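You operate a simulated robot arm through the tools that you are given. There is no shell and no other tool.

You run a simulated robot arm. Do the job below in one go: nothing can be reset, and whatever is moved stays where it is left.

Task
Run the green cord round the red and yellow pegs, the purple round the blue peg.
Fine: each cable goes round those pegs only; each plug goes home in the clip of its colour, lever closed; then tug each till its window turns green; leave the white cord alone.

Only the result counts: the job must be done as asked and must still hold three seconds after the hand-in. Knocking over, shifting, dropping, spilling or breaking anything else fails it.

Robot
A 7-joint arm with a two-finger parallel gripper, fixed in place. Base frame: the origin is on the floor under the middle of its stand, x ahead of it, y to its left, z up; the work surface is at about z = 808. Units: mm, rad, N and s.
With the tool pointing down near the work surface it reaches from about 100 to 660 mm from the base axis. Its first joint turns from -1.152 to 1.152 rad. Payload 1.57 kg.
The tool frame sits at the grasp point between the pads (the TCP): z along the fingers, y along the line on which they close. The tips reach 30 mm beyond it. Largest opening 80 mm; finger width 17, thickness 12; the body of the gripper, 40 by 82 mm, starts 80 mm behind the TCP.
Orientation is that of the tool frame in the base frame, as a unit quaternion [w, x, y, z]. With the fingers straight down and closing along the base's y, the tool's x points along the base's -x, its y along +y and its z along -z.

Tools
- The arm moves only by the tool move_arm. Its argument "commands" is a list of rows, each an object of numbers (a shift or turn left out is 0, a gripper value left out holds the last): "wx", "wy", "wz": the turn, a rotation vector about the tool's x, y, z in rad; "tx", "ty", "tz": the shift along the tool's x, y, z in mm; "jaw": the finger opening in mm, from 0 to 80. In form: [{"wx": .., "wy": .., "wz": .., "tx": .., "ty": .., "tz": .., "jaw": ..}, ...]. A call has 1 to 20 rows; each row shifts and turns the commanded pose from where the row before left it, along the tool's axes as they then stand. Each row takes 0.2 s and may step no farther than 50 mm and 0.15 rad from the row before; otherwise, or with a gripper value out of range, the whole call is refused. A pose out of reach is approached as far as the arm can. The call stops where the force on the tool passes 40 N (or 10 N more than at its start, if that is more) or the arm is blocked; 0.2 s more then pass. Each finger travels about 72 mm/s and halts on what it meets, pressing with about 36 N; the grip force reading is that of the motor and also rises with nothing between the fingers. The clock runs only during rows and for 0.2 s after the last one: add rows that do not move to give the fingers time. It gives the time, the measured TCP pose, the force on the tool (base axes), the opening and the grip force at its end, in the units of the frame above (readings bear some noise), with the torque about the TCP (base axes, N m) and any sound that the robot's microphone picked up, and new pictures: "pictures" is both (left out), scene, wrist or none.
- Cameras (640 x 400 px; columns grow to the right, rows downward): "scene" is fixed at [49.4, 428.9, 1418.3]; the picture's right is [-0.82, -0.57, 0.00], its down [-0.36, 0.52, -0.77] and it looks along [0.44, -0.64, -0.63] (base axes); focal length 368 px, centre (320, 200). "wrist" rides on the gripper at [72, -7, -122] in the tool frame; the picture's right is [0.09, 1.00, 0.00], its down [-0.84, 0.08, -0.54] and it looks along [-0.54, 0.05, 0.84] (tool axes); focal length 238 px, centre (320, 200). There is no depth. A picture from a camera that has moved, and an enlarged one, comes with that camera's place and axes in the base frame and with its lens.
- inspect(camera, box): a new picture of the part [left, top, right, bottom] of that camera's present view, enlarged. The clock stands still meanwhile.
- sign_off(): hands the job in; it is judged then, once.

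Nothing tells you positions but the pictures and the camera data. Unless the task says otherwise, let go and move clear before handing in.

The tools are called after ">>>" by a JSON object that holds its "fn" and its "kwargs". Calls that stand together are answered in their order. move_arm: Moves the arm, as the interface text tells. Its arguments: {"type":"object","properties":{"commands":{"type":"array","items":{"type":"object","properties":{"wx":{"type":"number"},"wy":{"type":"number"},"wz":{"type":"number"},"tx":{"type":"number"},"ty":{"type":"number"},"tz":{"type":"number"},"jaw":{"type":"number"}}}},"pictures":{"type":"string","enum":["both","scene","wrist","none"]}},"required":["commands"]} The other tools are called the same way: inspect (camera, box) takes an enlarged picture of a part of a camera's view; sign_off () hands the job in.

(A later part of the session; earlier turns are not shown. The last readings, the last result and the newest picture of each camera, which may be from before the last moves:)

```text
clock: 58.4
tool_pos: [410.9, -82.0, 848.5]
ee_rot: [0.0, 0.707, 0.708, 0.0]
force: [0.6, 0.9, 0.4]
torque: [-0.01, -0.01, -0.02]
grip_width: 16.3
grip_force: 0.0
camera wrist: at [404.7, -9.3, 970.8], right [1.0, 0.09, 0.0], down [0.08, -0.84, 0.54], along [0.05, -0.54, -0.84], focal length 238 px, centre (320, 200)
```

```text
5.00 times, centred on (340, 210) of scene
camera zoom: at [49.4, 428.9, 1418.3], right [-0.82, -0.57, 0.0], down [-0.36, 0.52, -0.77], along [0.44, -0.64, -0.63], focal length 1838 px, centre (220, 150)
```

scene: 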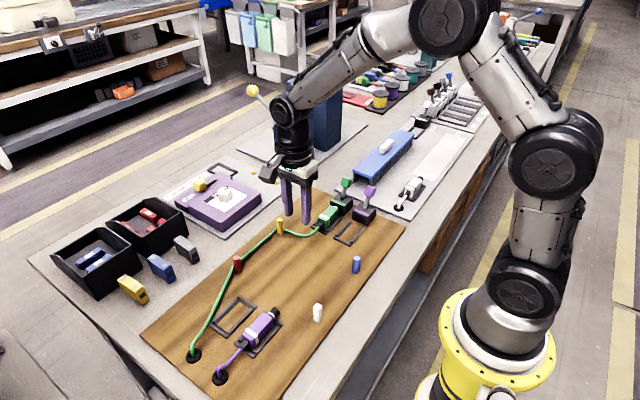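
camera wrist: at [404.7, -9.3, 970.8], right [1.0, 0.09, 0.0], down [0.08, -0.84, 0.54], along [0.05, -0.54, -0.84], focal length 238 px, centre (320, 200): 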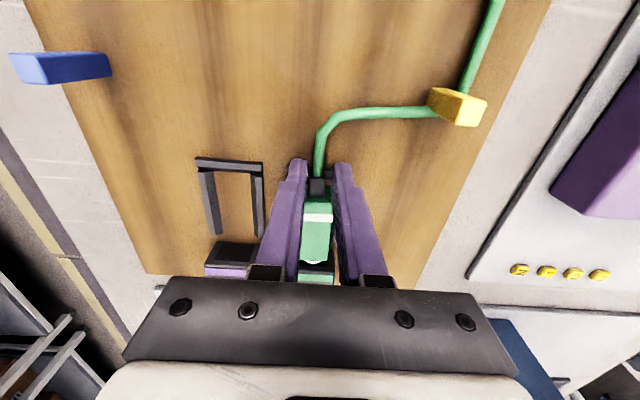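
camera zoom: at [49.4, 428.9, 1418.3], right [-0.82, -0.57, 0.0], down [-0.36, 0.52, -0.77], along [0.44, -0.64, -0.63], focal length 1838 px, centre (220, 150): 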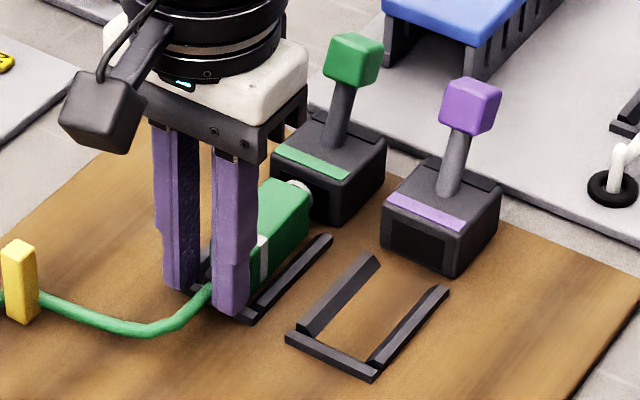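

Fingers straddle the strain relief without contact. Now pushing forward in small steps.

>>> {"fn": "move_arm", "kwargs": {"commands": [{"tx": -2}, {"tx": -2}, {}], "pictures": "none"}}

>>> {"fn": "move_arm", "kwargs": {"commands": [{"tx": -1.5}, {"tx": -1.5}, {}], "pictures": "none"}}

>>> {"fn": "move_arm", "kwargs": {"commands": [{"tx": -1}, {"tx": -1}, {}], "pictures": "none"}}

```text
clock: 59.2
tool_pos: [411.1, -83.9, 848.6]
ee_rot: [0.0, 0.707, 0.707, 0.0]
force: [0.0, 0.7, -0.2]
torque: [0.02, 0.01, 0.02]
grip_width: 16.7
grip_force: 0.1
```

```text
clock: 60.0
tool_pos: [411.6, -84.5, 848.6]
ee_rot: [-0.001, 0.707, 0.707, 0.001]
force: [-0.5, 0.3, 0.0]
torque: [-0.05, -0.01, 0.0]
grip_width: 16.6
grip_force: 0.0
```

```text
clock: 60.8
tool_pos: [412.2, -88.7, 849.5]
ee_rot: [0.0, 0.708, 0.707, 0.0]
force: [-0.4, 0.9, -0.1]
torque: [-0.03, -0.02, 0.0]
grip_width: 16.5
grip_force: 0.1
```

>>> {"fn": "move_arm", "kwargs": {"commands": [{"tx": -1}, {"tx": -1}, {}], "pictures": "none"}}

>>> {"fn": "move_arm", "kwargs": {"commands": [{"tx": -1}, {"tx": -1}, {}], "pictures": "wrist"}}

>>> {"fn": "inspect", "kwargs": {"camera": "wrist", "box": [260, 100, 380, 290]}}

>>> {"fn": "inspect", "kwargs": {"camera": "scene", "box": [290, 170, 390, 250]}}

```text
clock: 61.6
tool_pos: [412.1, -89.7, 849.3]
ee_rot: [0.0, 0.707, 0.707, -0.001]
force: [1.7, 5.9, -0.6]
torque: [0.14, -0.03, 0.1]
grip_width: 17.6
grip_force: 0.6
```

```text
clock: 62.4
tool_pos: [411.8, -90.7, 848.3]
ee_rot: [-0.001, 0.708, 0.707, 0.001]
force: [3.0, 32.4, 5.0]
torque: [0.63, -0.1, 0.19]
grip_width: 18.6
grip_force: 1.5
camera wrist: at [406.0, -19.4, 971.9], right [1.0, 0.09, 0.0], down [0.08, -0.84, 0.54], along [0.05, -0.54, -0.84], focal length 238 px, centre (320, 200)
```

wrist: 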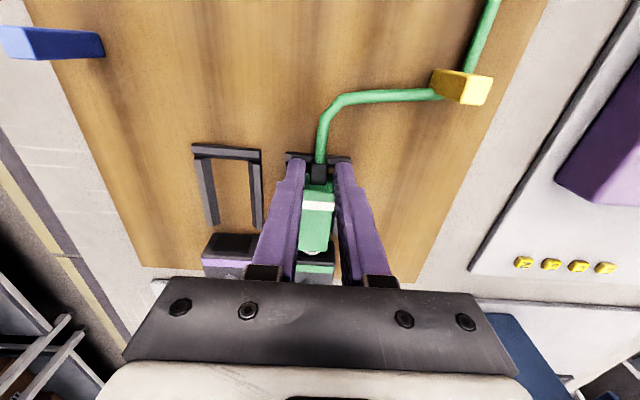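

```text
2.11 times, centred on (320, 195) of wrist
camera zoom: at [406.0, -19.4, 971.9], right [1.0, 0.09, 0.0], down [0.08, -0.84, 0.54], along [0.05, -0.54, -0.84], focal length 502 px, centre (320, 210)
```

zoom: 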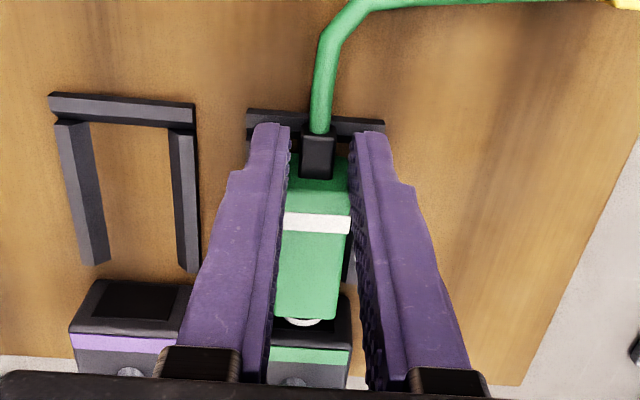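

```text
5.00 times, centred on (340, 210) of scene
camera zoom: at [49.4, 429.7, 1418.1], right [-0.82, -0.57, 0.0], down [-0.36, 0.52, -0.77], along [0.44, -0.64, -0.63], focal length 1838 px, centre (220, 150)
```

zoom: 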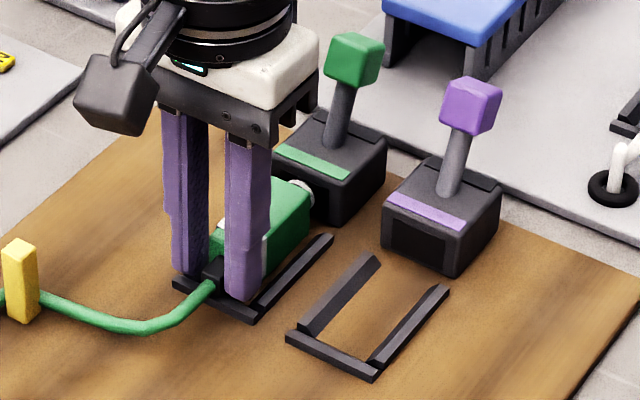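

The plug takes 32 N without moving, so I believe it has bottomed home with the ring at the housing face. I'll back off and rise, then go behind the green lever to try closing it gently toward the plug.

>>> {"fn": "move_arm", "kwargs": {"commands": [{"tx": 2}, {"tx": 3}, {"tz": -20}, {"tz": -30}, {"tz": -40}, {"tz": -30, "jaw": 0}, {"tx": -35}, {"tx": -40}, {"tx": -40}, {"tx": -32}, {}]}}

>>> {"fn": "inspect", "kwargs": {"camera": "scene", "box": [290, 140, 410, 250]}}

>>> {"fn": "inspect", "kwargs": {"camera": "wrist", "box": [220, 0, 420, 200]}}

```text
clock: 64.8
tool_pos: [410.1, -235.5, 969.7]
ee_rot: [0.0, 0.707, 0.708, 0.0]
force: [0.5, -0.4, -0.5]
torque: [-0.02, 0.0, 0.01]
grip_width: 0.0
grip_force: 21.4
camera wrist: at [405.1, -163.3, 1092.1], right [1.0, 0.09, 0.0], down [0.08, -0.84, 0.54], along [0.05, -0.54, -0.84], focal length 238 px, centre (320, 200)
```

scene: 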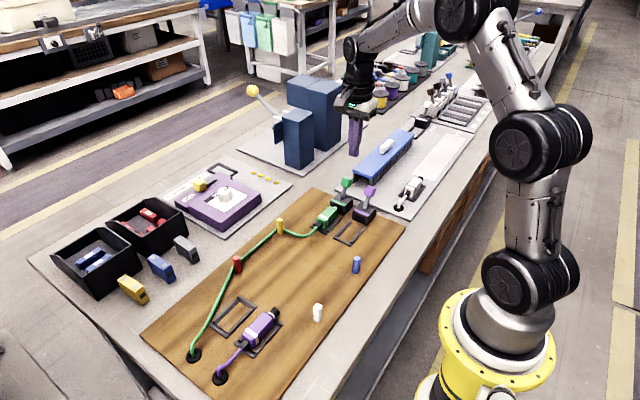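
wrist: 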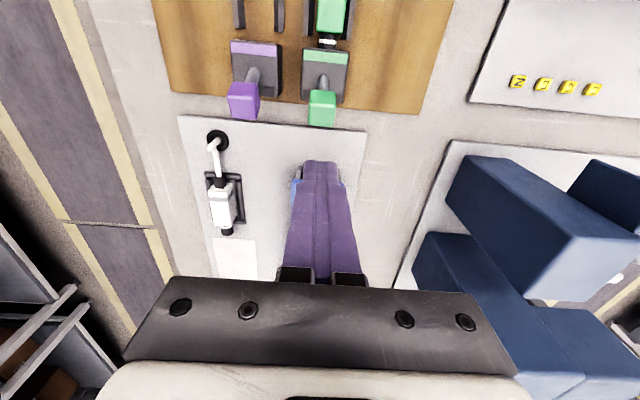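

```text
3.64 times, centred on (350, 195) of scene
camera zoom: at [49.4, 428.9, 1418.3], right [-0.82, -0.57, 0.0], down [-0.36, 0.52, -0.77], along [0.44, -0.64, -0.63], focal length 1337 px, centre (211, 218)
```

zoom: 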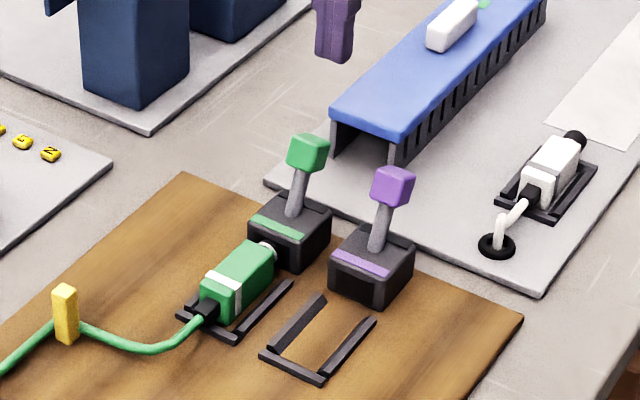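

```text
2.00 times, centred on (320, 100) of wrist
camera zoom: at [405.1, -163.3, 1092.1], right [1.0, 0.09, 0.0], down [0.08, -0.84, 0.54], along [0.05, -0.54, -0.84], focal length 477 px, centre (320, 400)
```

zoom: 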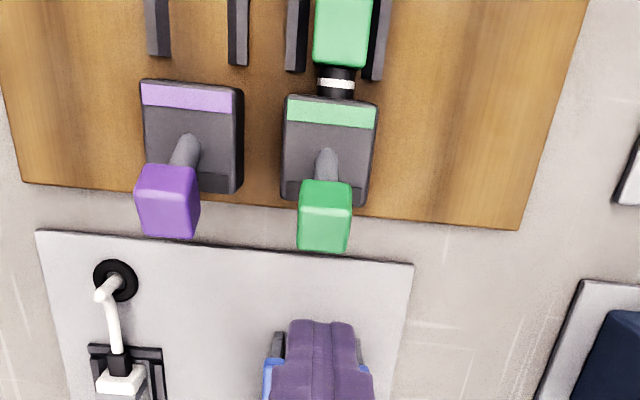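

Seen from above, the body sits exactly between the rails in the green clip, at a repeatable hard stop, so I take it as home. I'll lower closed fingers behind the green lever's knob, at about (411, -205, 890), and push gently toward +y.

>>> {"fn": "move_arm", "kwargs": {"commands": [{"tz": 25}, {"tz": 25}, {"tz": 18}, {"tx": 4}, {"tx": 4}, {}], "pictures": "none"}}

>>> {"fn": "move_arm", "kwargs": {"commands": [{"tx": 3}, {"tx": 3}, {}], "pictures": "scene"}}

>>> {"fn": "inspect", "kwargs": {"camera": "scene", "box": [300, 150, 400, 240]}}

```text
clock: 66.2
tool_pos: [410.4, -228.8, 900.1]
ee_rot: [-0.001, 0.707, 0.707, 0.0]
force: [0.5, -2.2, 0.6]
torque: [-0.01, -0.02, 0.0]
grip_width: 0.0
grip_force: 21.3
```

```text
clock: 67.0
tool_pos: [411.3, -220.2, 898.1]
ee_rot: [0.0, 0.707, 0.707, 0.0]
force: [-0.3, 0.2, -0.4]
torque: [-0.01, 0.02, 0.0]
grip_width: 0.0
grip_force: 21.5
```

scene: 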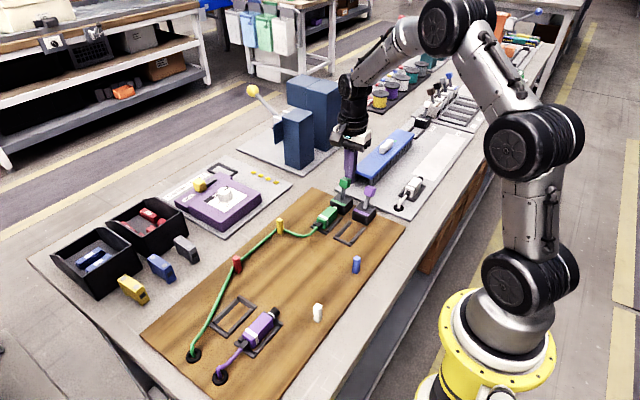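

```text
4.44 times, centred on (350, 195) of scene
camera zoom: at [49.4, 428.9, 1418.3], right [-0.82, -0.57, 0.0], down [-0.36, 0.52, -0.77], along [0.44, -0.64, -0.63], focal length 1634 px, centre (187, 222)
```

zoom: 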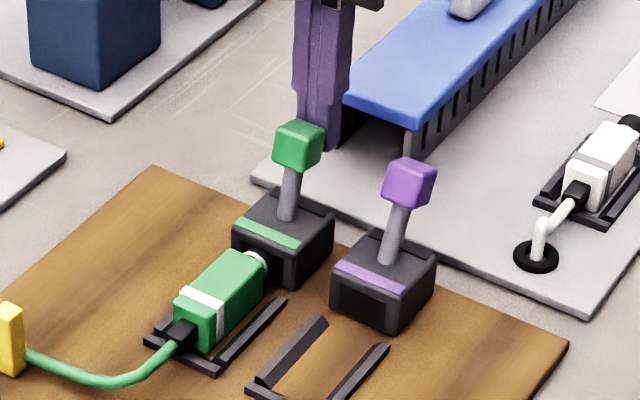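

The fingers are right behind the knob. Pushing +y in small steps.

>>> {"fn": "move_arm", "kwargs": {"commands": [{"tx": 3}, {"tx": 3}, {}], "pictures": "none"}}

>>> {"fn": "move_arm", "kwargs": {"commands": [{"tx": 3}, {"tx": 3}, {}], "pictures": "scene"}}

>>> {"fn": "inspect", "kwargs": {"camera": "scene", "box": [300, 150, 400, 240]}}

```text
clock: 67.8
tool_pos: [411.7, -215.0, 899.0]
ee_rot: [0.0, 0.707, 0.708, -0.001]
force: [0.1, 0.7, 0.9]
torque: [0.0, 0.02, 0.0]
grip_width: 0.0
grip_force: 21.2
```

```text
clock: 68.6
tool_pos: [411.3, -209.9, 899.4]
ee_rot: [0.001, 0.707, 0.707, 0.0]
force: [0.3, -0.2, 0.2]
torque: [0.0, -0.02, -0.02]
grip_width: 0.3
grip_force: 21.1
```

scene: 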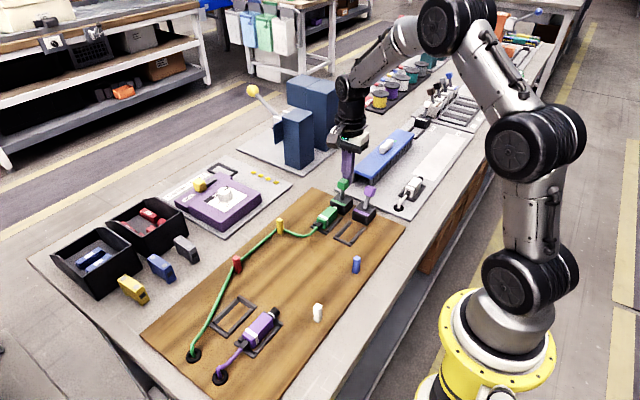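

```text
4.44 times, centred on (350, 195) of scene
camera zoom: at [49.4, 428.9, 1418.3], right [-0.82, -0.57, 0.0], down [-0.36, 0.52, -0.77], along [0.44, -0.64, -0.63], focal length 1634 px, centre (187, 222)
```

zoom: 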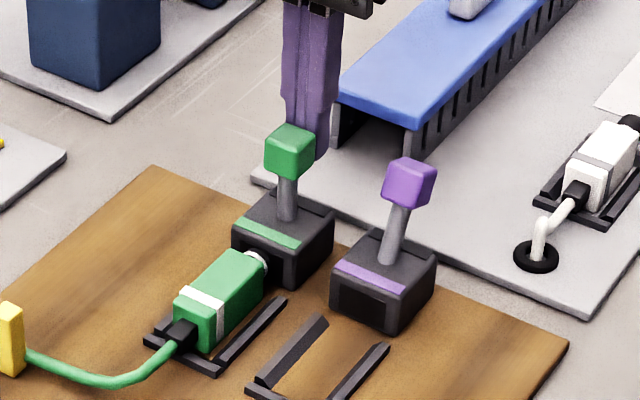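

The lever swings forward freely, so that is the closing direction. Continuing.

>>> {"fn": "move_arm", "kwargs": {"commands": [{"tx": 4}, {"tx": 4}, {"tx": 4}, {"tx": 4}, {}], "pictures": "scene"}}

>>> {"fn": "inspect", "kwargs": {"camera": "scene", "box": [300, 150, 400, 240]}}

```text
clock: 69.8
tool_pos: [410.1, -193.9, 900.5]
ee_rot: [0.0, 0.708, 0.707, 0.0]
force: [-0.2, -1.7, -0.3]
torque: [0.0, -0.02, -0.02]
grip_width: 0.0
grip_force: 21.1
```

scene: 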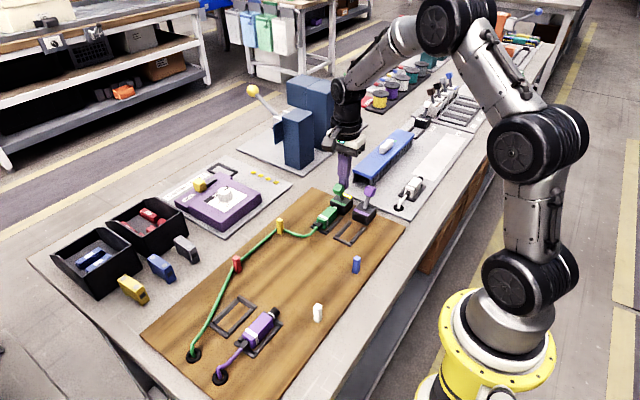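

```text
4.44 times, centred on (350, 195) of scene
camera zoom: at [49.4, 428.9, 1418.4], right [-0.82, -0.57, 0.0], down [-0.36, 0.52, -0.77], along [0.44, -0.64, -0.63], focal length 1634 px, centre (187, 222)
```

zoom: 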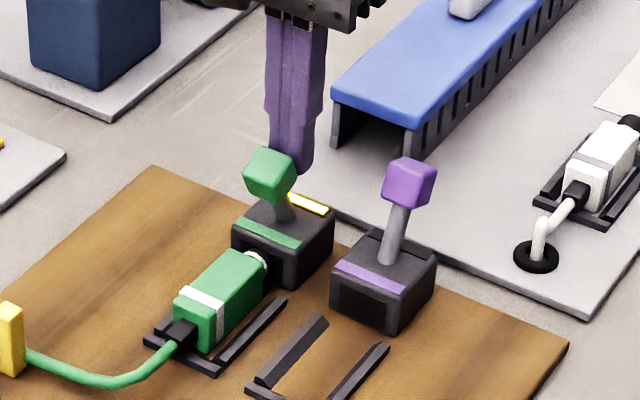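

The window at the back of the green housing lit amber as the lever moved, so the clip recognises the plug. I'll keep folding the lever forward and down.

>>> {"fn": "move_arm", "kwargs": {"commands": [{"tx": 4}, {"tx": 4}, {"tx": 4}, {"tx": 4, "tz": 2}, {"tx": 4, "tz": 2}, {}], "pictures": "scene"}}

>>> {"fn": "inspect", "kwargs": {"camera": "scene", "box": [300, 150, 400, 240]}}

```text
clock: 70.4
tool_pos: [410.8, -193.9, 899.8]
ee_rot: [0.007, 0.707, 0.707, -0.003]
force: [-0.3, -9.2, -1.6]
torque: [-0.24, -0.06, 0.01]
grip_width: 0.1
grip_force: 21.4
stopped in row 3: the force on the tool passed its limit at 45 N (the readings are from after the stop); the commanded pose is now the measured one
```

scene: 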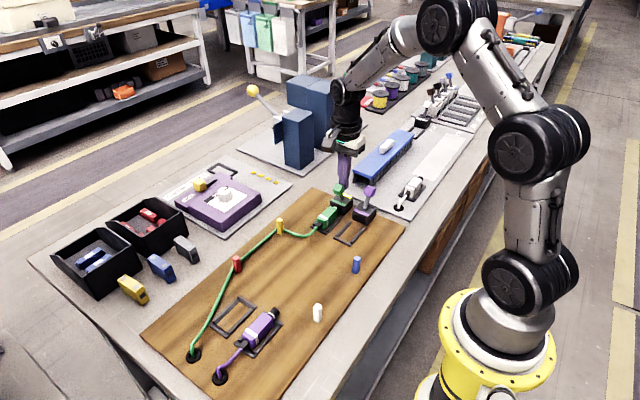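

```text
4.44 times, centred on (350, 195) of scene
camera zoom: at [49.4, 428.7, 1418.4], right [-0.82, -0.57, 0.0], down [-0.36, 0.52, -0.77], along [0.44, -0.64, -0.63], focal length 1634 px, centre (187, 222)
```

zoom: 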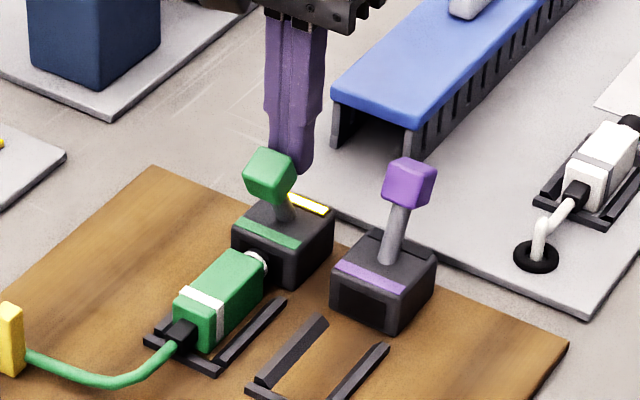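

The lever has reached its forward stop and the window is amber. Next I'll clear the lever, go back over the plug, grip the body and tug toward +y.

>>> {"fn": "move_arm", "kwargs": {"commands": [{"tx": -4}, {"tx": -3}, {"tz": -20}, {"tz": -30}, {"tz": -20, "jaw": 34}, {"tx": 25}, {"tx": 30}, {"tx": 28}, {}]}}

>>> {"fn": "inspect", "kwargs": {"camera": "scene", "box": [300, 150, 400, 240]}}

>>> {"fn": "inspect", "kwargs": {"camera": "wrist", "box": [250, 80, 390, 290]}}

```text
clock: 72.4
tool_pos: [407.9, -113.5, 970.0]
ee_rot: [0.005, 0.707, 0.707, -0.002]
force: [0.3, -0.5, 0.1]
torque: [-0.03, -0.02, -0.02]
grip_width: 34.1
grip_force: 0.1
camera wrist: at [402.7, -40.8, 1091.3], right [1.0, 0.09, 0.0], down [0.08, -0.83, 0.55], along [0.05, -0.55, -0.83], focal length 238 px, centre (320, 200)
```

scene: 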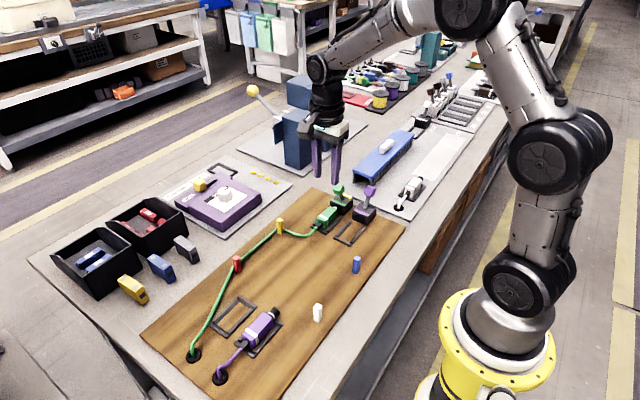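
wrist: 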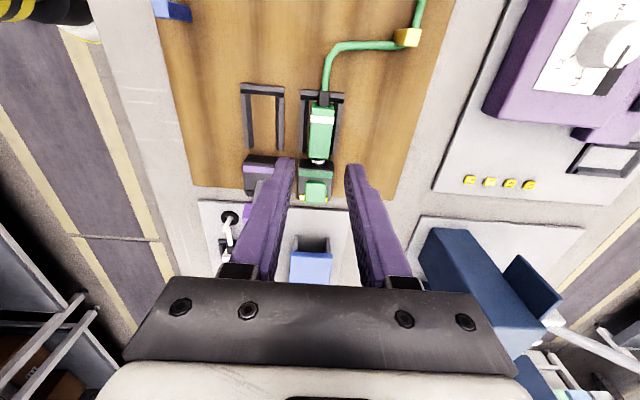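

```text
4.44 times, centred on (350, 195) of scene
camera zoom: at [49.4, 428.9, 1418.3], right [-0.82, -0.57, 0.0], down [-0.36, 0.52, -0.77], along [0.44, -0.64, -0.63], focal length 1634 px, centre (187, 222)
```

zoom: 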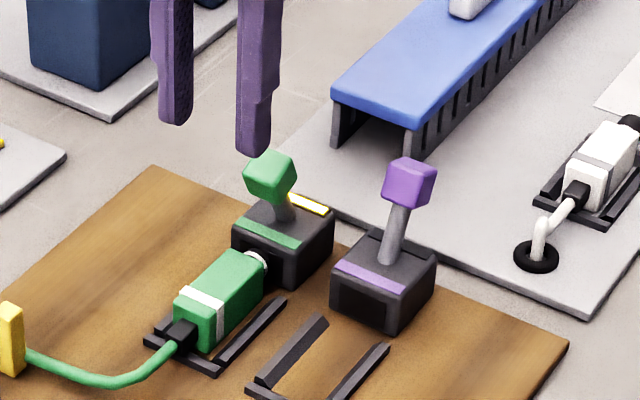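

```text
1.90 times, centred on (320, 185) of wrist
camera zoom: at [402.7, -40.8, 1091.3], right [1.0, 0.09, 0.0], down [0.08, -0.83, 0.55], along [0.05, -0.55, -0.83], focal length 454 px, centre (320, 229)
```

zoom: 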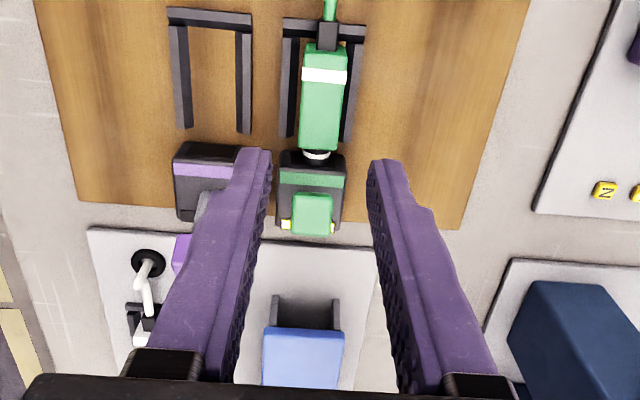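

The amber window persists and the lever stays forward. A small tilt crept in from the stop, so I'll correct it, shift about +3 mm in x, and descend over the plug body.

>>> {"fn": "move_arm", "kwargs": {"commands": [{"wx": 0.004, "wy": 0.01}, {"ty": 2.5, "tx": -3, "tz": 30}, {"tz": 35}, {"tz": 35}, {}], "pictures": "wrist"}}

>>> {"fn": "inspect", "kwargs": {"camera": "wrist", "box": [250, 80, 390, 290]}}

```text
clock: 73.6
tool_pos: [412.3, -118.4, 868.1]
ee_rot: [0.001, 0.707, 0.707, -0.001]
force: [0.4, 0.1, 0.8]
torque: [0.01, -0.04, -0.04]
grip_width: 33.9
grip_force: 0.0
camera wrist: at [407.1, -47.1, 990.6], right [1.0, 0.09, 0.0], down [0.08, -0.84, 0.54], along [0.05, -0.54, -0.84], focal length 238 px, centre (320, 200)
```

wrist: 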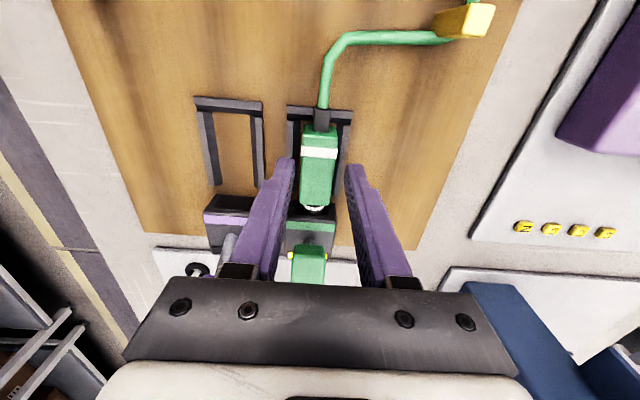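

```text
1.90 times, centred on (320, 185) of wrist
camera zoom: at [407.1, -47.1, 990.6], right [1.0, 0.09, 0.0], down [0.08, -0.84, 0.54], along [0.05, -0.54, -0.84], focal length 454 px, centre (320, 229)
```

zoom: 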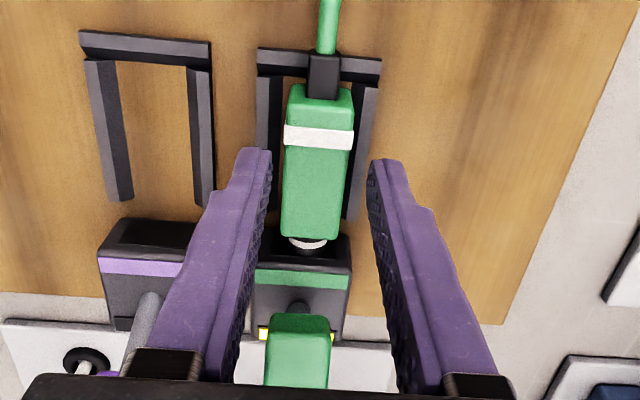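

Aligned over the plug body. Descending to the grip height and closing.

>>> {"fn": "move_arm", "kwargs": {"commands": [{"tz": 10}, {"tz": 10}, {"tz": 4, "jaw": 30}, {}, {"jaw": 10}, {}, {}], "pictures": "none"}}

>>> {"fn": "move_arm", "kwargs": {"commands": [{"tx": 1}, {"tx": 1}, {}], "pictures": "none"}}

>>> {"fn": "inspect", "kwargs": {"camera": "scene", "box": [300, 150, 400, 240]}}

```text
clock: 75.2
tool_pos: [411.8, -118.1, 844.7]
ee_rot: [-0.002, 0.707, 0.707, -0.001]
force: [-6.4, 0.4, 1.2]
torque: [0.0, 0.16, 0.01]
grip_width: 23.0
grip_force: 35.0
```

```text
clock: 76.0
tool_pos: [411.3, -116.9, 844.0]
ee_rot: [0.0, 0.706, 0.708, -0.001]
force: [-8.0, -23.6, -7.8]
torque: [-0.59, 0.21, 0.01]
grip_width: 23.3
grip_force: 35.5
```

```text
4.44 times, centred on (350, 195) of scene
camera zoom: at [49.3, 428.3, 1418.5], right [-0.82, -0.57, 0.0], down [-0.36, 0.52, -0.77], along [0.44, -0.64, -0.63], focal length 1634 px, centre (187, 222)
```

zoom: 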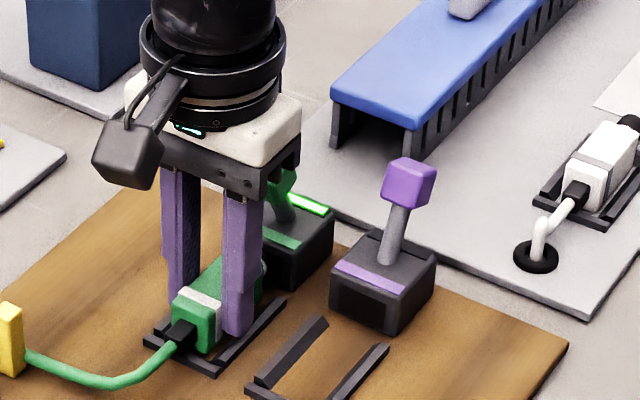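

The green window turned green at about 24 N of tug. I'll relax, release and rise clear, then check green before moving to purple.

>>> {"fn": "move_arm", "kwargs": {"commands": [{"tx": -1}, {"tx": -1}, {}, {"jaw": 34}, {}, {"tz": -10}, {"tz": -25}, {"tz": -40}, {"tz": -40}, {"tx": 40}, {"tx": 40}, {}]}}

>>> {"fn": "inspect", "kwargs": {"camera": "scene", "box": [180, 160, 400, 370]}}

>>> {"fn": "inspect", "kwargs": {"camera": "scene", "box": [300, 150, 400, 240]}}

```text
clock: 78.6
tool_pos: [414.4, -36.7, 959.6]
ee_rot: [0.0, 0.707, 0.707, -0.001]
force: [-0.6, 0.3, -1.0]
torque: [-0.02, -0.03, 0.01]
grip_width: 34.1
grip_force: 0.0
camera wrist: at [408.0, 34.1, 1082.5], right [1.0, 0.09, 0.0], down [0.08, -0.84, 0.54], along [0.05, -0.54, -0.84], focal length 238 px, centre (320, 200)
```

scene: 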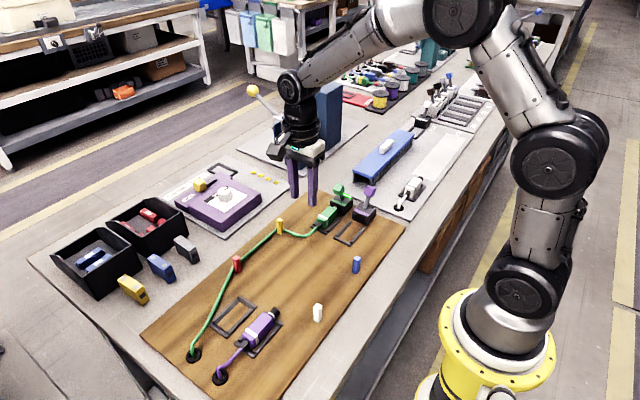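
wrist: 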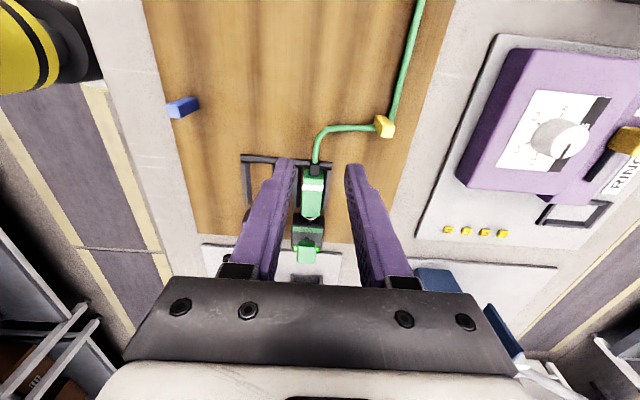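

```text
1.90 times, centred on (290, 265) of scene
camera zoom: at [49.4, 428.9, 1418.3], right [-0.82, -0.57, 0.0], down [-0.36, 0.52, -0.77], along [0.44, -0.64, -0.63], focal length 700 px, centre (377, 76)
```

zoom: 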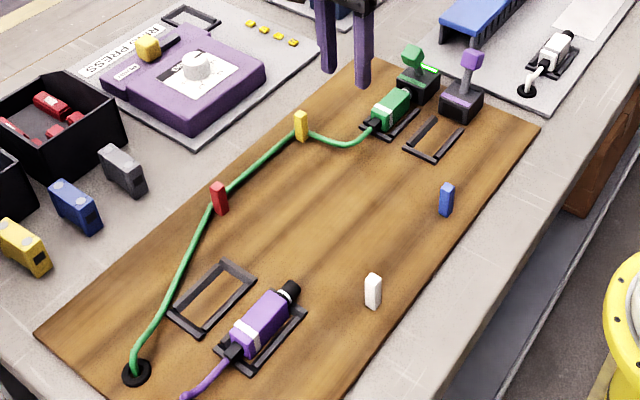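

```text
4.44 times, centred on (350, 195) of scene
camera zoom: at [49.4, 428.9, 1418.3], right [-0.82, -0.57, 0.0], down [-0.36, 0.52, -0.77], along [0.44, -0.64, -0.63], focal length 1634 px, centre (187, 222)
```

zoom: 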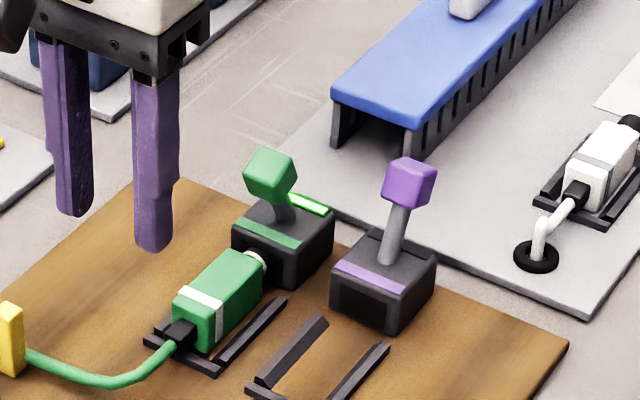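

Green is complete: routed, levered, window green. Moving over the purple plug at about (347, 200).

>>> {"fn": "move_arm", "kwargs": {"commands": [{"ty": -11, "tx": 39}, {"ty": -11, "tx": 39}, {"ty": -11, "tx": 39}, {"ty": -11, "tx": 39}, {"ty": -11, "tx": 39}, {"ty": -11, "tx": 40}, {"tz": 25}, {"tz": 25}, {}], "pictures": "wrist"}}

>>> {"fn": "inspect", "kwargs": {"camera": "wrist", "box": [220, 40, 420, 220]}}

```text
clock: 80.6
tool_pos: [345.8, 196.3, 907.6]
ee_rot: [0.001, 0.707, 0.707, 0.0]
force: [-0.6, 0.2, -0.2]
torque: [0.01, 0.02, 0.01]
grip_width: 34.1
grip_force: 0.1
camera wrist: at [340.1, 268.7, 1030.4], right [1.0, 0.09, 0.0], down [0.08, -0.84, 0.54], along [0.05, -0.54, -0.84], focal length 238 px, centre (320, 200)
```

wrist: 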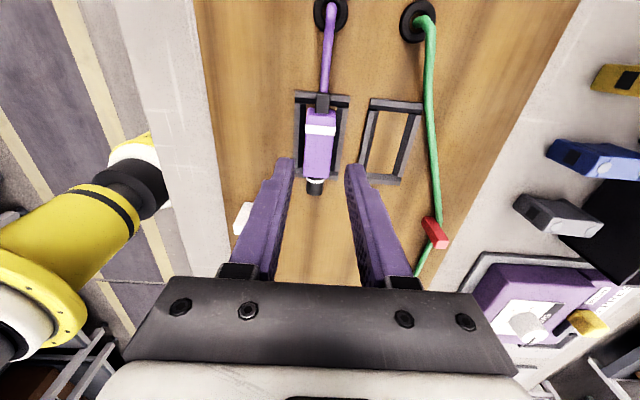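

```text
2.22 times, centred on (320, 130) of wrist
camera zoom: at [340.1, 268.7, 1030.4], right [1.0, 0.09, 0.0], down [0.08, -0.84, 0.54], along [0.05, -0.54, -0.84], focal length 530 px, centre (320, 356)
```

zoom: 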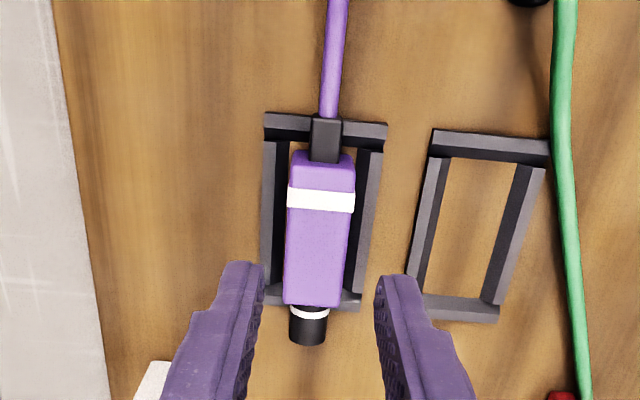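

Plug and TCP agree within 1 mm. Descending partway to verify.

>>> {"fn": "move_arm", "kwargs": {"commands": [{"tx": 2, "ty": -0.4, "tz": 20}, {"tz": 20}, {}], "pictures": "wrist"}}

>>> {"fn": "inspect", "kwargs": {"camera": "wrist", "box": [250, 80, 390, 240]}}

```text
clock: 81.4
tool_pos: [345.9, 200.9, 868.3]
ee_rot: [0.001, 0.708, 0.707, 0.0]
force: [0.3, 0.4, 0.4]
torque: [0.04, -0.02, 0.02]
grip_width: 34.1
grip_force: 0.0
camera wrist: at [340.3, 273.0, 991.0], right [1.0, 0.09, 0.0], down [0.08, -0.84, 0.54], along [0.05, -0.54, -0.84], focal length 238 px, centre (320, 200)
```

wrist: 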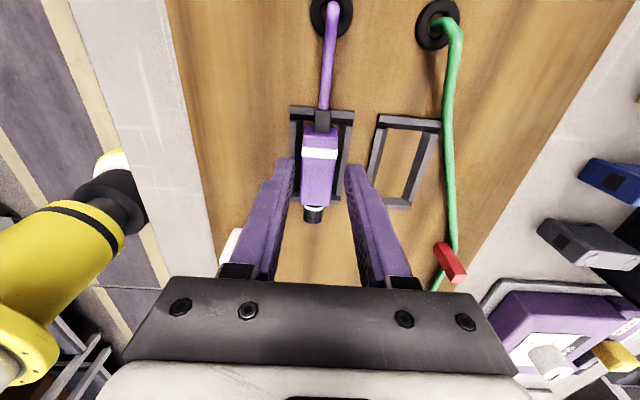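

```text
2.50 times, centred on (320, 160) of wrist
camera zoom: at [340.3, 273.0, 991.0], right [1.0, 0.09, 0.0], down [0.08, -0.84, 0.54], along [0.05, -0.54, -0.84], focal length 596 px, centre (320, 300)
```

zoom: 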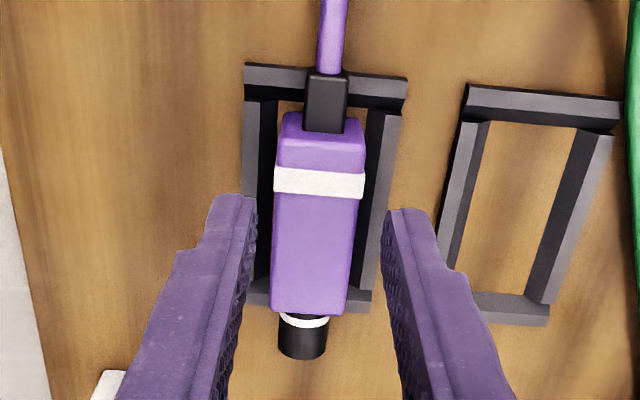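

Centre is off by about 1 mm. Correcting, descending to z≈843.5, gripping and lifting slowly.

>>> {"fn": "move_arm", "kwargs": {"commands": [{"ty": -1, "tz": 8}, {"tz": 8}, {"tz": 6, "jaw": 30}, {"tz": 2.5}, {}], "pictures": "none"}}

>>> {"fn": "move_arm", "kwargs": {"commands": [{"jaw": 10}, {}, {}], "pictures": "none"}}

>>> {"fn": "move_arm", "kwargs": {"commands": [{"tz": -2}, {"tz": -3}, {"tz": -4}, {"tz": -5}, {"tz": -6}, {}], "pictures": "both"}}

>>> {"fn": "inspect", "kwargs": {"camera": "scene", "box": [190, 260, 330, 390]}}

```text
clock: 82.6
tool_pos: [346.0, 200.1, 846.0]
ee_rot: [0.0, 0.707, 0.707, -0.001]
force: [0.3, 0.0, -0.8]
torque: [-0.02, -0.02, 0.0]
grip_width: 30.1
grip_force: 0.0
```

```text
clock: 83.4
tool_pos: [346.4, 199.8, 846.5]
ee_rot: [0.0, 0.707, 0.707, 0.0]
force: [-0.2, -0.1, 0.0]
torque: [-0.03, -0.03, -0.03]
grip_width: 22.7
grip_force: 35.1
```

```text
clock: 84.8
tool_pos: [345.4, 199.1, 866.5]
ee_rot: [0.001, 0.707, 0.707, 0.0]
force: [0.0, 0.4, -0.1]
torque: [-0.04, 0.01, 0.0]
grip_width: 23.1
grip_force: 35.8
camera wrist: at [339.6, 271.5, 988.4], right [1.0, 0.09, 0.0], down [0.08, -0.84, 0.54], along [0.05, -0.54, -0.84], focal length 238 px, centre (320, 200)
```

scene: 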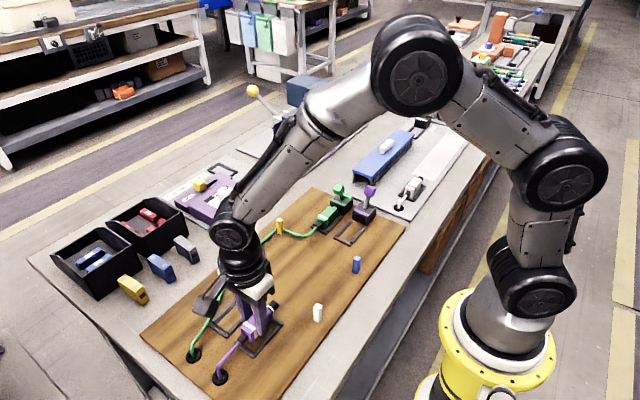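
wrist: 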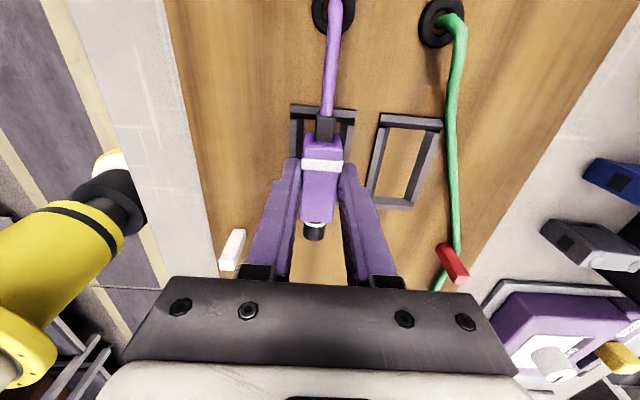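

```text
3.08 times, centred on (260, 325) of scene
camera zoom: at [49.4, 428.9, 1418.3], right [-0.82, -0.57, 0.0], down [-0.36, 0.52, -0.77], along [0.44, -0.64, -0.63], focal length 1131 px, centre (505, -185)
```

zoom: 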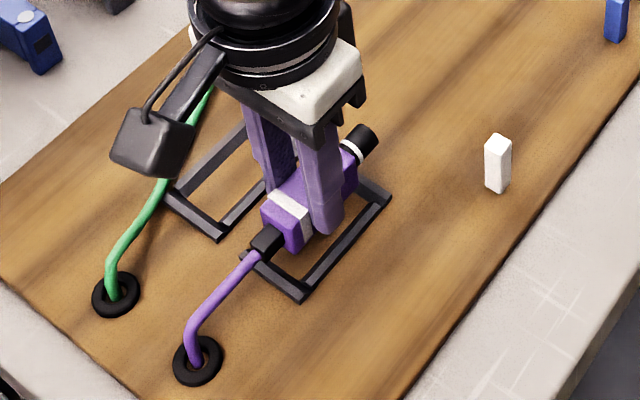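

The purple plug is firmly held (at rest TCP z≈846 this time). I'll raise it above the peg tops and carry it in a straight line over the blue peg to its near (-x) side, the cord staying on the board side of the white peg.

>>> {"fn": "move_arm", "kwargs": {"commands": [{"tz": -13.5}, {"tz": -13.5}, {"tz": -13.5}, {"tz": -13.5}, {"ty": -6.1, "tx": -16.6}, {"ty": -6.1, "tx": -16.6}, {"ty": -6.1, "tx": -16.6}, {"ty": -6.1, "tx": -16.6}, {"ty": -6.1, "tx": -16.6}, {"ty": -6.1, "tx": -16.6}, {"ty": -6.1, "tx": -16.6}, {"ty": -6.1, "tx": -16.6}, {"ty": -6.1, "tx": -16.6}, {}]}}

>>> {"fn": "inspect", "kwargs": {"camera": "scene", "box": [190, 190, 400, 390]}}

```text
clock: 87.8
tool_pos: [292.1, 48.5, 919.7]
ee_rot: [0.001, 0.707, 0.707, 0.0]
force: [-0.8, 0.2, -0.5]
torque: [0.02, 0.0, 0.0]
grip_width: 23.1
grip_force: 35.2
camera wrist: at [285.8, 120.4, 1043.2], right [1.0, 0.09, 0.0], down [0.08, -0.84, 0.54], along [0.05, -0.54, -0.84], focal length 238 px, centre (320, 200)
```

scene: 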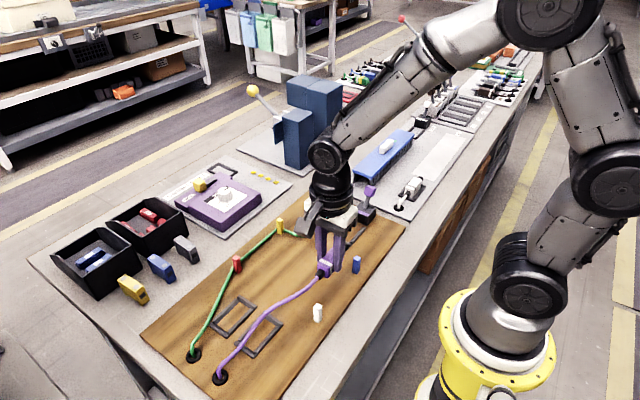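
wrist: 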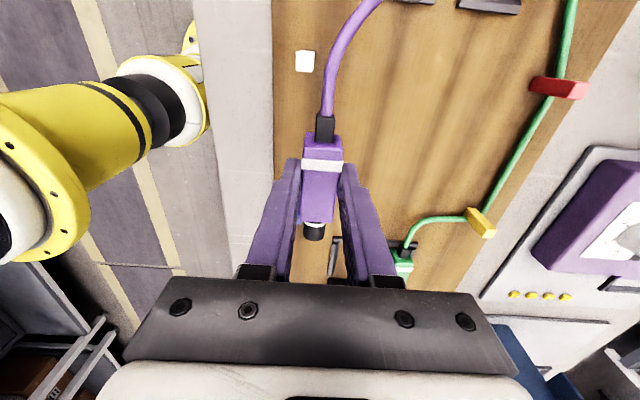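

```text
2.00 times, centred on (295, 290) of scene
camera zoom: at [49.4, 428.9, 1418.3], right [-0.82, -0.57, 0.0], down [-0.36, 0.52, -0.77], along [0.44, -0.64, -0.63], focal length 735 px, centre (370, 20)
```

zoom: 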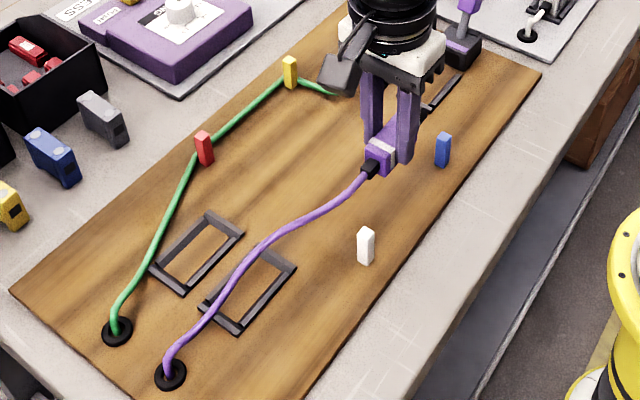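

The purple cord is clear of the white peg on the board side. Continuing the line past the blue peg at height.

>>> {"fn": "move_arm", "kwargs": {"commands": [{"ty": -6.2, "tx": -16.5}, {"ty": -6.2, "tx": -16.5}, {"ty": -6.2, "tx": -16.5}, {"ty": -6.2, "tx": -16.5}, {"ty": -6.2, "tx": -16.5}, {"ty": -6.2, "tx": -16.5}, {"ty": -6.2, "tx": -16.5}, {"ty": -6.2, "tx": -16.5}, {"ty": -6.2, "tx": -16.5}, {}]}}

>>> {"fn": "inspect", "kwargs": {"camera": "scene", "box": [200, 190, 430, 390]}}

>>> {"fn": "inspect", "kwargs": {"camera": "wrist", "box": [220, 0, 480, 200]}}

```text
clock: 90.0
tool_pos: [235.2, -100.2, 919.2]
ee_rot: [0.0, 0.707, 0.707, -0.001]
force: [0.0, 0.4, -0.6]
torque: [0.03, 0.01, -0.03]
grip_width: 23.2
grip_force: 35.8
camera wrist: at [229.1, -27.7, 1041.7], right [1.0, 0.09, 0.0], down [0.08, -0.84, 0.54], along [0.05, -0.54, -0.84], focal length 238 px, centre (320, 200)
```

scene: 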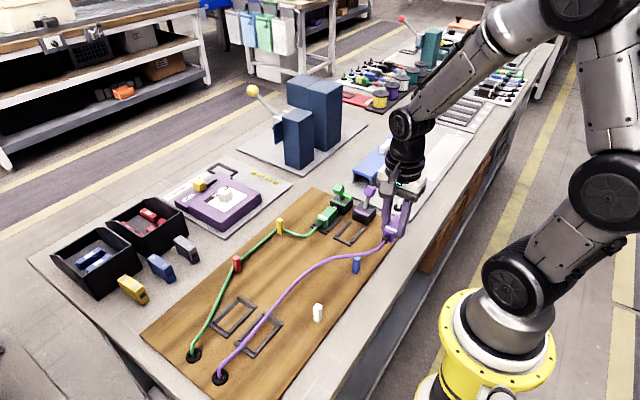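
wrist: 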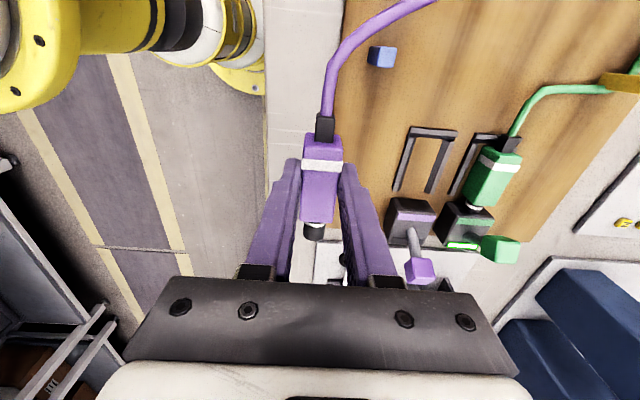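

```text
2.00 times, centred on (315, 290) of scene
camera zoom: at [49.4, 428.9, 1418.3], right [-0.82, -0.57, 0.0], down [-0.36, 0.52, -0.77], along [0.44, -0.64, -0.63], focal length 735 px, centre (330, 20)
```

zoom: 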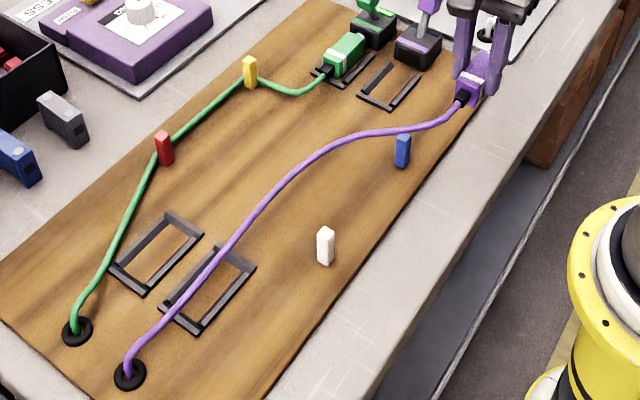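

```text
2.00 times, centred on (350, 100) of wrist
camera zoom: at [229.1, -27.7, 1041.7], right [1.0, 0.09, 0.0], down [0.08, -0.84, 0.54], along [0.05, -0.54, -0.84], focal length 477 px, centre (260, 400)
```

zoom: 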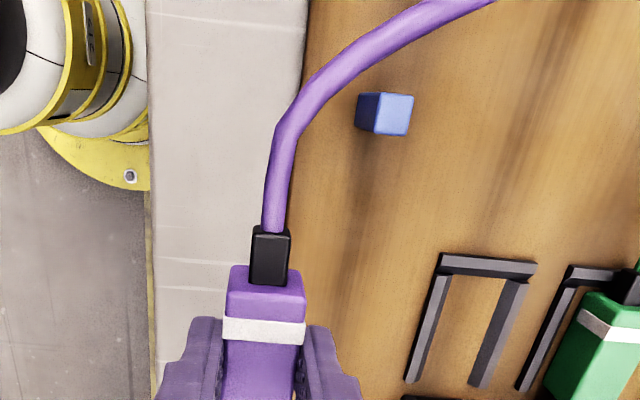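

The blue peg is now on the +x side of the purple cord, which is the correct side. I'll lower the plug to about z=851 while moving to y≈-145, so the cord sits below the peg top.

>>> {"fn": "move_arm", "kwargs": {"commands": [{"tx": -7.5, "tz": 11.3}, {"tx": -7.5, "tz": 11.3}, {"tx": -7.5, "tz": 11.3}, {"tx": -7.5, "tz": 11.3}, {"tx": -7.5, "tz": 11.3}, {"tx": -7.5, "tz": 11.3}, {}]}}

>>> {"fn": "inspect", "kwargs": {"camera": "scene", "box": [260, 170, 440, 330]}}

>>> {"fn": "inspect", "kwargs": {"camera": "wrist", "box": [220, 0, 480, 200]}}

```text
clock: 91.6
tool_pos: [234.5, -144.3, 850.9]
ee_rot: [0.002, 0.707, 0.707, 0.0]
force: [-0.1, 1.2, -0.6]
torque: [0.0, -0.01, 0.03]
grip_width: 22.9
grip_force: 35.8
camera wrist: at [228.7, -72.5, 972.7], right [1.0, 0.09, 0.0], down [0.08, -0.84, 0.54], along [0.05, -0.54, -0.84], focal length 238 px, centre (320, 200)
```

scene: 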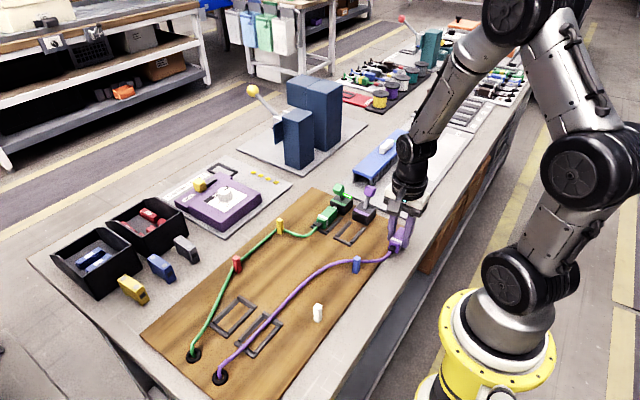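
wrist: 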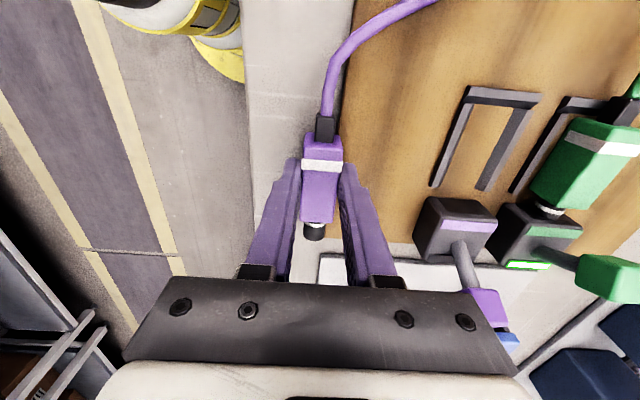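

```text
2.50 times, centred on (350, 250) of scene
camera zoom: at [49.4, 428.9, 1418.3], right [-0.82, -0.57, 0.0], down [-0.36, 0.52, -0.77], along [0.44, -0.64, -0.63], focal length 919 px, centre (245, 75)
```

zoom: 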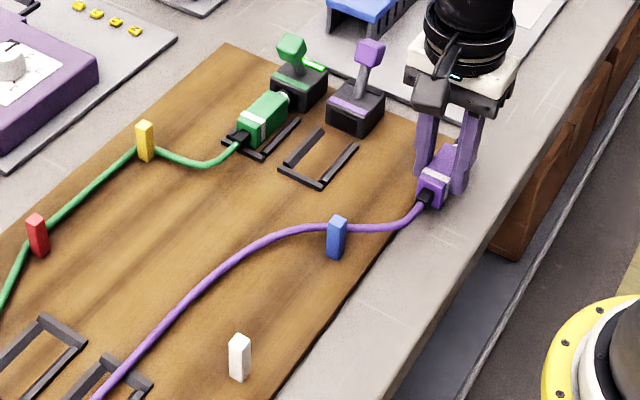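

```text
2.00 times, centred on (350, 100) of wrist
camera zoom: at [228.7, -72.5, 972.7], right [1.0, 0.09, 0.0], down [0.08, -0.84, 0.54], along [0.05, -0.54, -0.84], focal length 477 px, centre (260, 400)
```

zoom: 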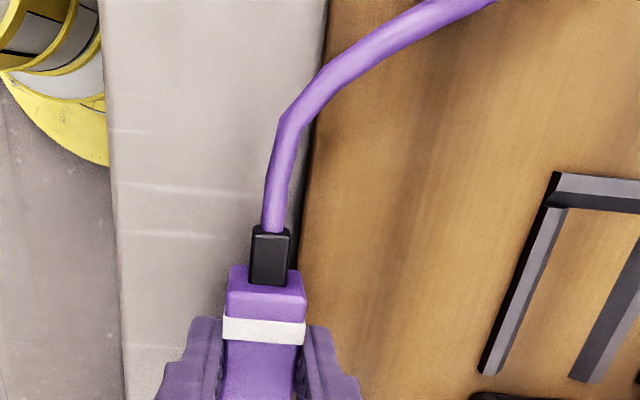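

The cord drifted over the blue peg's top during that lowering and now runs on the wrong side of blue. I'll lift straight up, go back toward +y so the cord clears the peg top, and check before lowering straight down.

>>> {"fn": "move_arm", "kwargs": {"commands": [{"tz": -15}, {"tz": -15}, {"tz": -15}, {"tz": -15}, {"tz": -15}, {"tz": -15}, {"tx": 12}, {"tx": 15}, {"tx": 15}, {"tx": 15}, {}]}}

>>> {"fn": "inspect", "kwargs": {"camera": "scene", "box": [260, 170, 440, 330]}}

>>> {"fn": "inspect", "kwargs": {"camera": "wrist", "box": [220, 0, 480, 200]}}

```text
clock: 94.0
tool_pos: [237.0, -84.9, 941.9]
ee_rot: [0.0, 0.707, 0.707, -0.001]
force: [-0.4, -0.1, -0.7]
torque: [-0.01, 0.02, -0.02]
grip_width: 22.8
grip_force: 34.9
camera wrist: at [230.5, -13.9, 1064.3], right [1.0, 0.09, 0.0], down [0.08, -0.84, 0.54], along [0.05, -0.54, -0.84], focal length 238 px, centre (320, 200)
```

scene: 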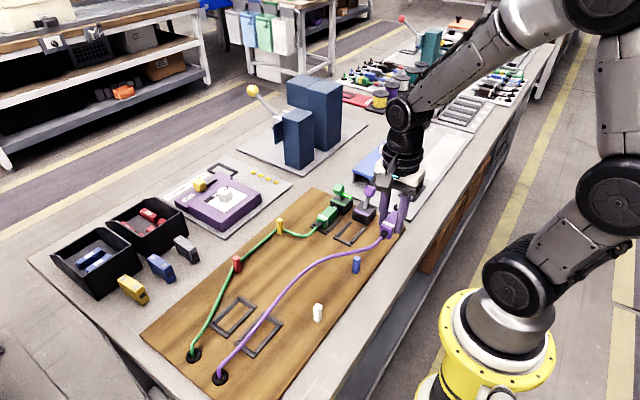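
wrist: 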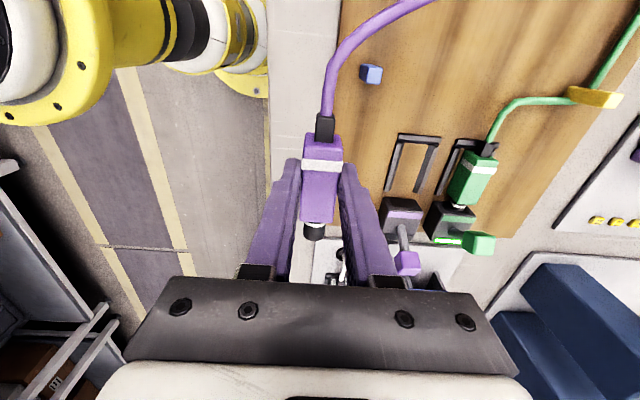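

```text
2.50 times, centred on (350, 250) of scene
camera zoom: at [49.4, 428.9, 1418.3], right [-0.82, -0.57, 0.0], down [-0.36, 0.52, -0.77], along [0.44, -0.64, -0.63], focal length 919 px, centre (245, 75)
```

zoom: 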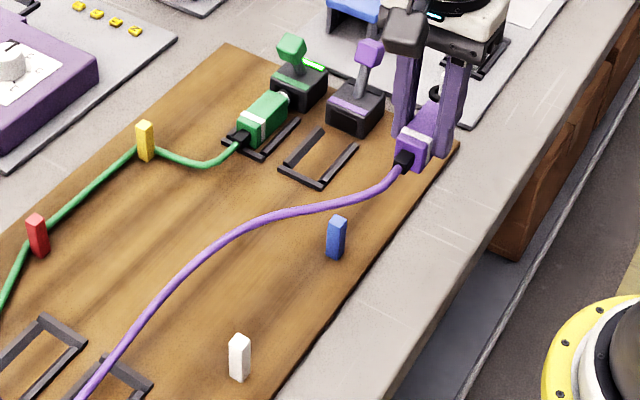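

```text
2.00 times, centred on (350, 100) of wrist
camera zoom: at [230.5, -13.9, 1064.3], right [1.0, 0.09, 0.0], down [0.08, -0.84, 0.54], along [0.05, -0.54, -0.84], focal length 477 px, centre (260, 400)
```

zoom: 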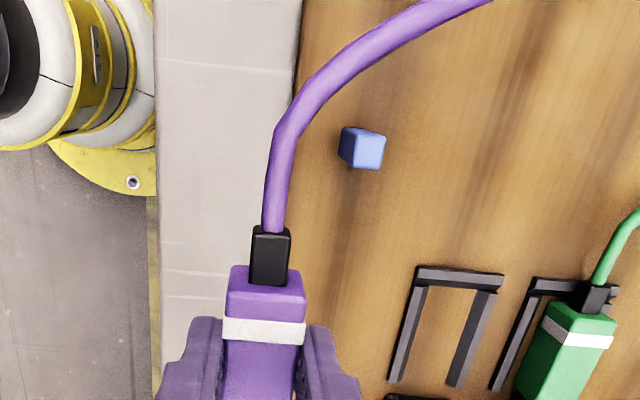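

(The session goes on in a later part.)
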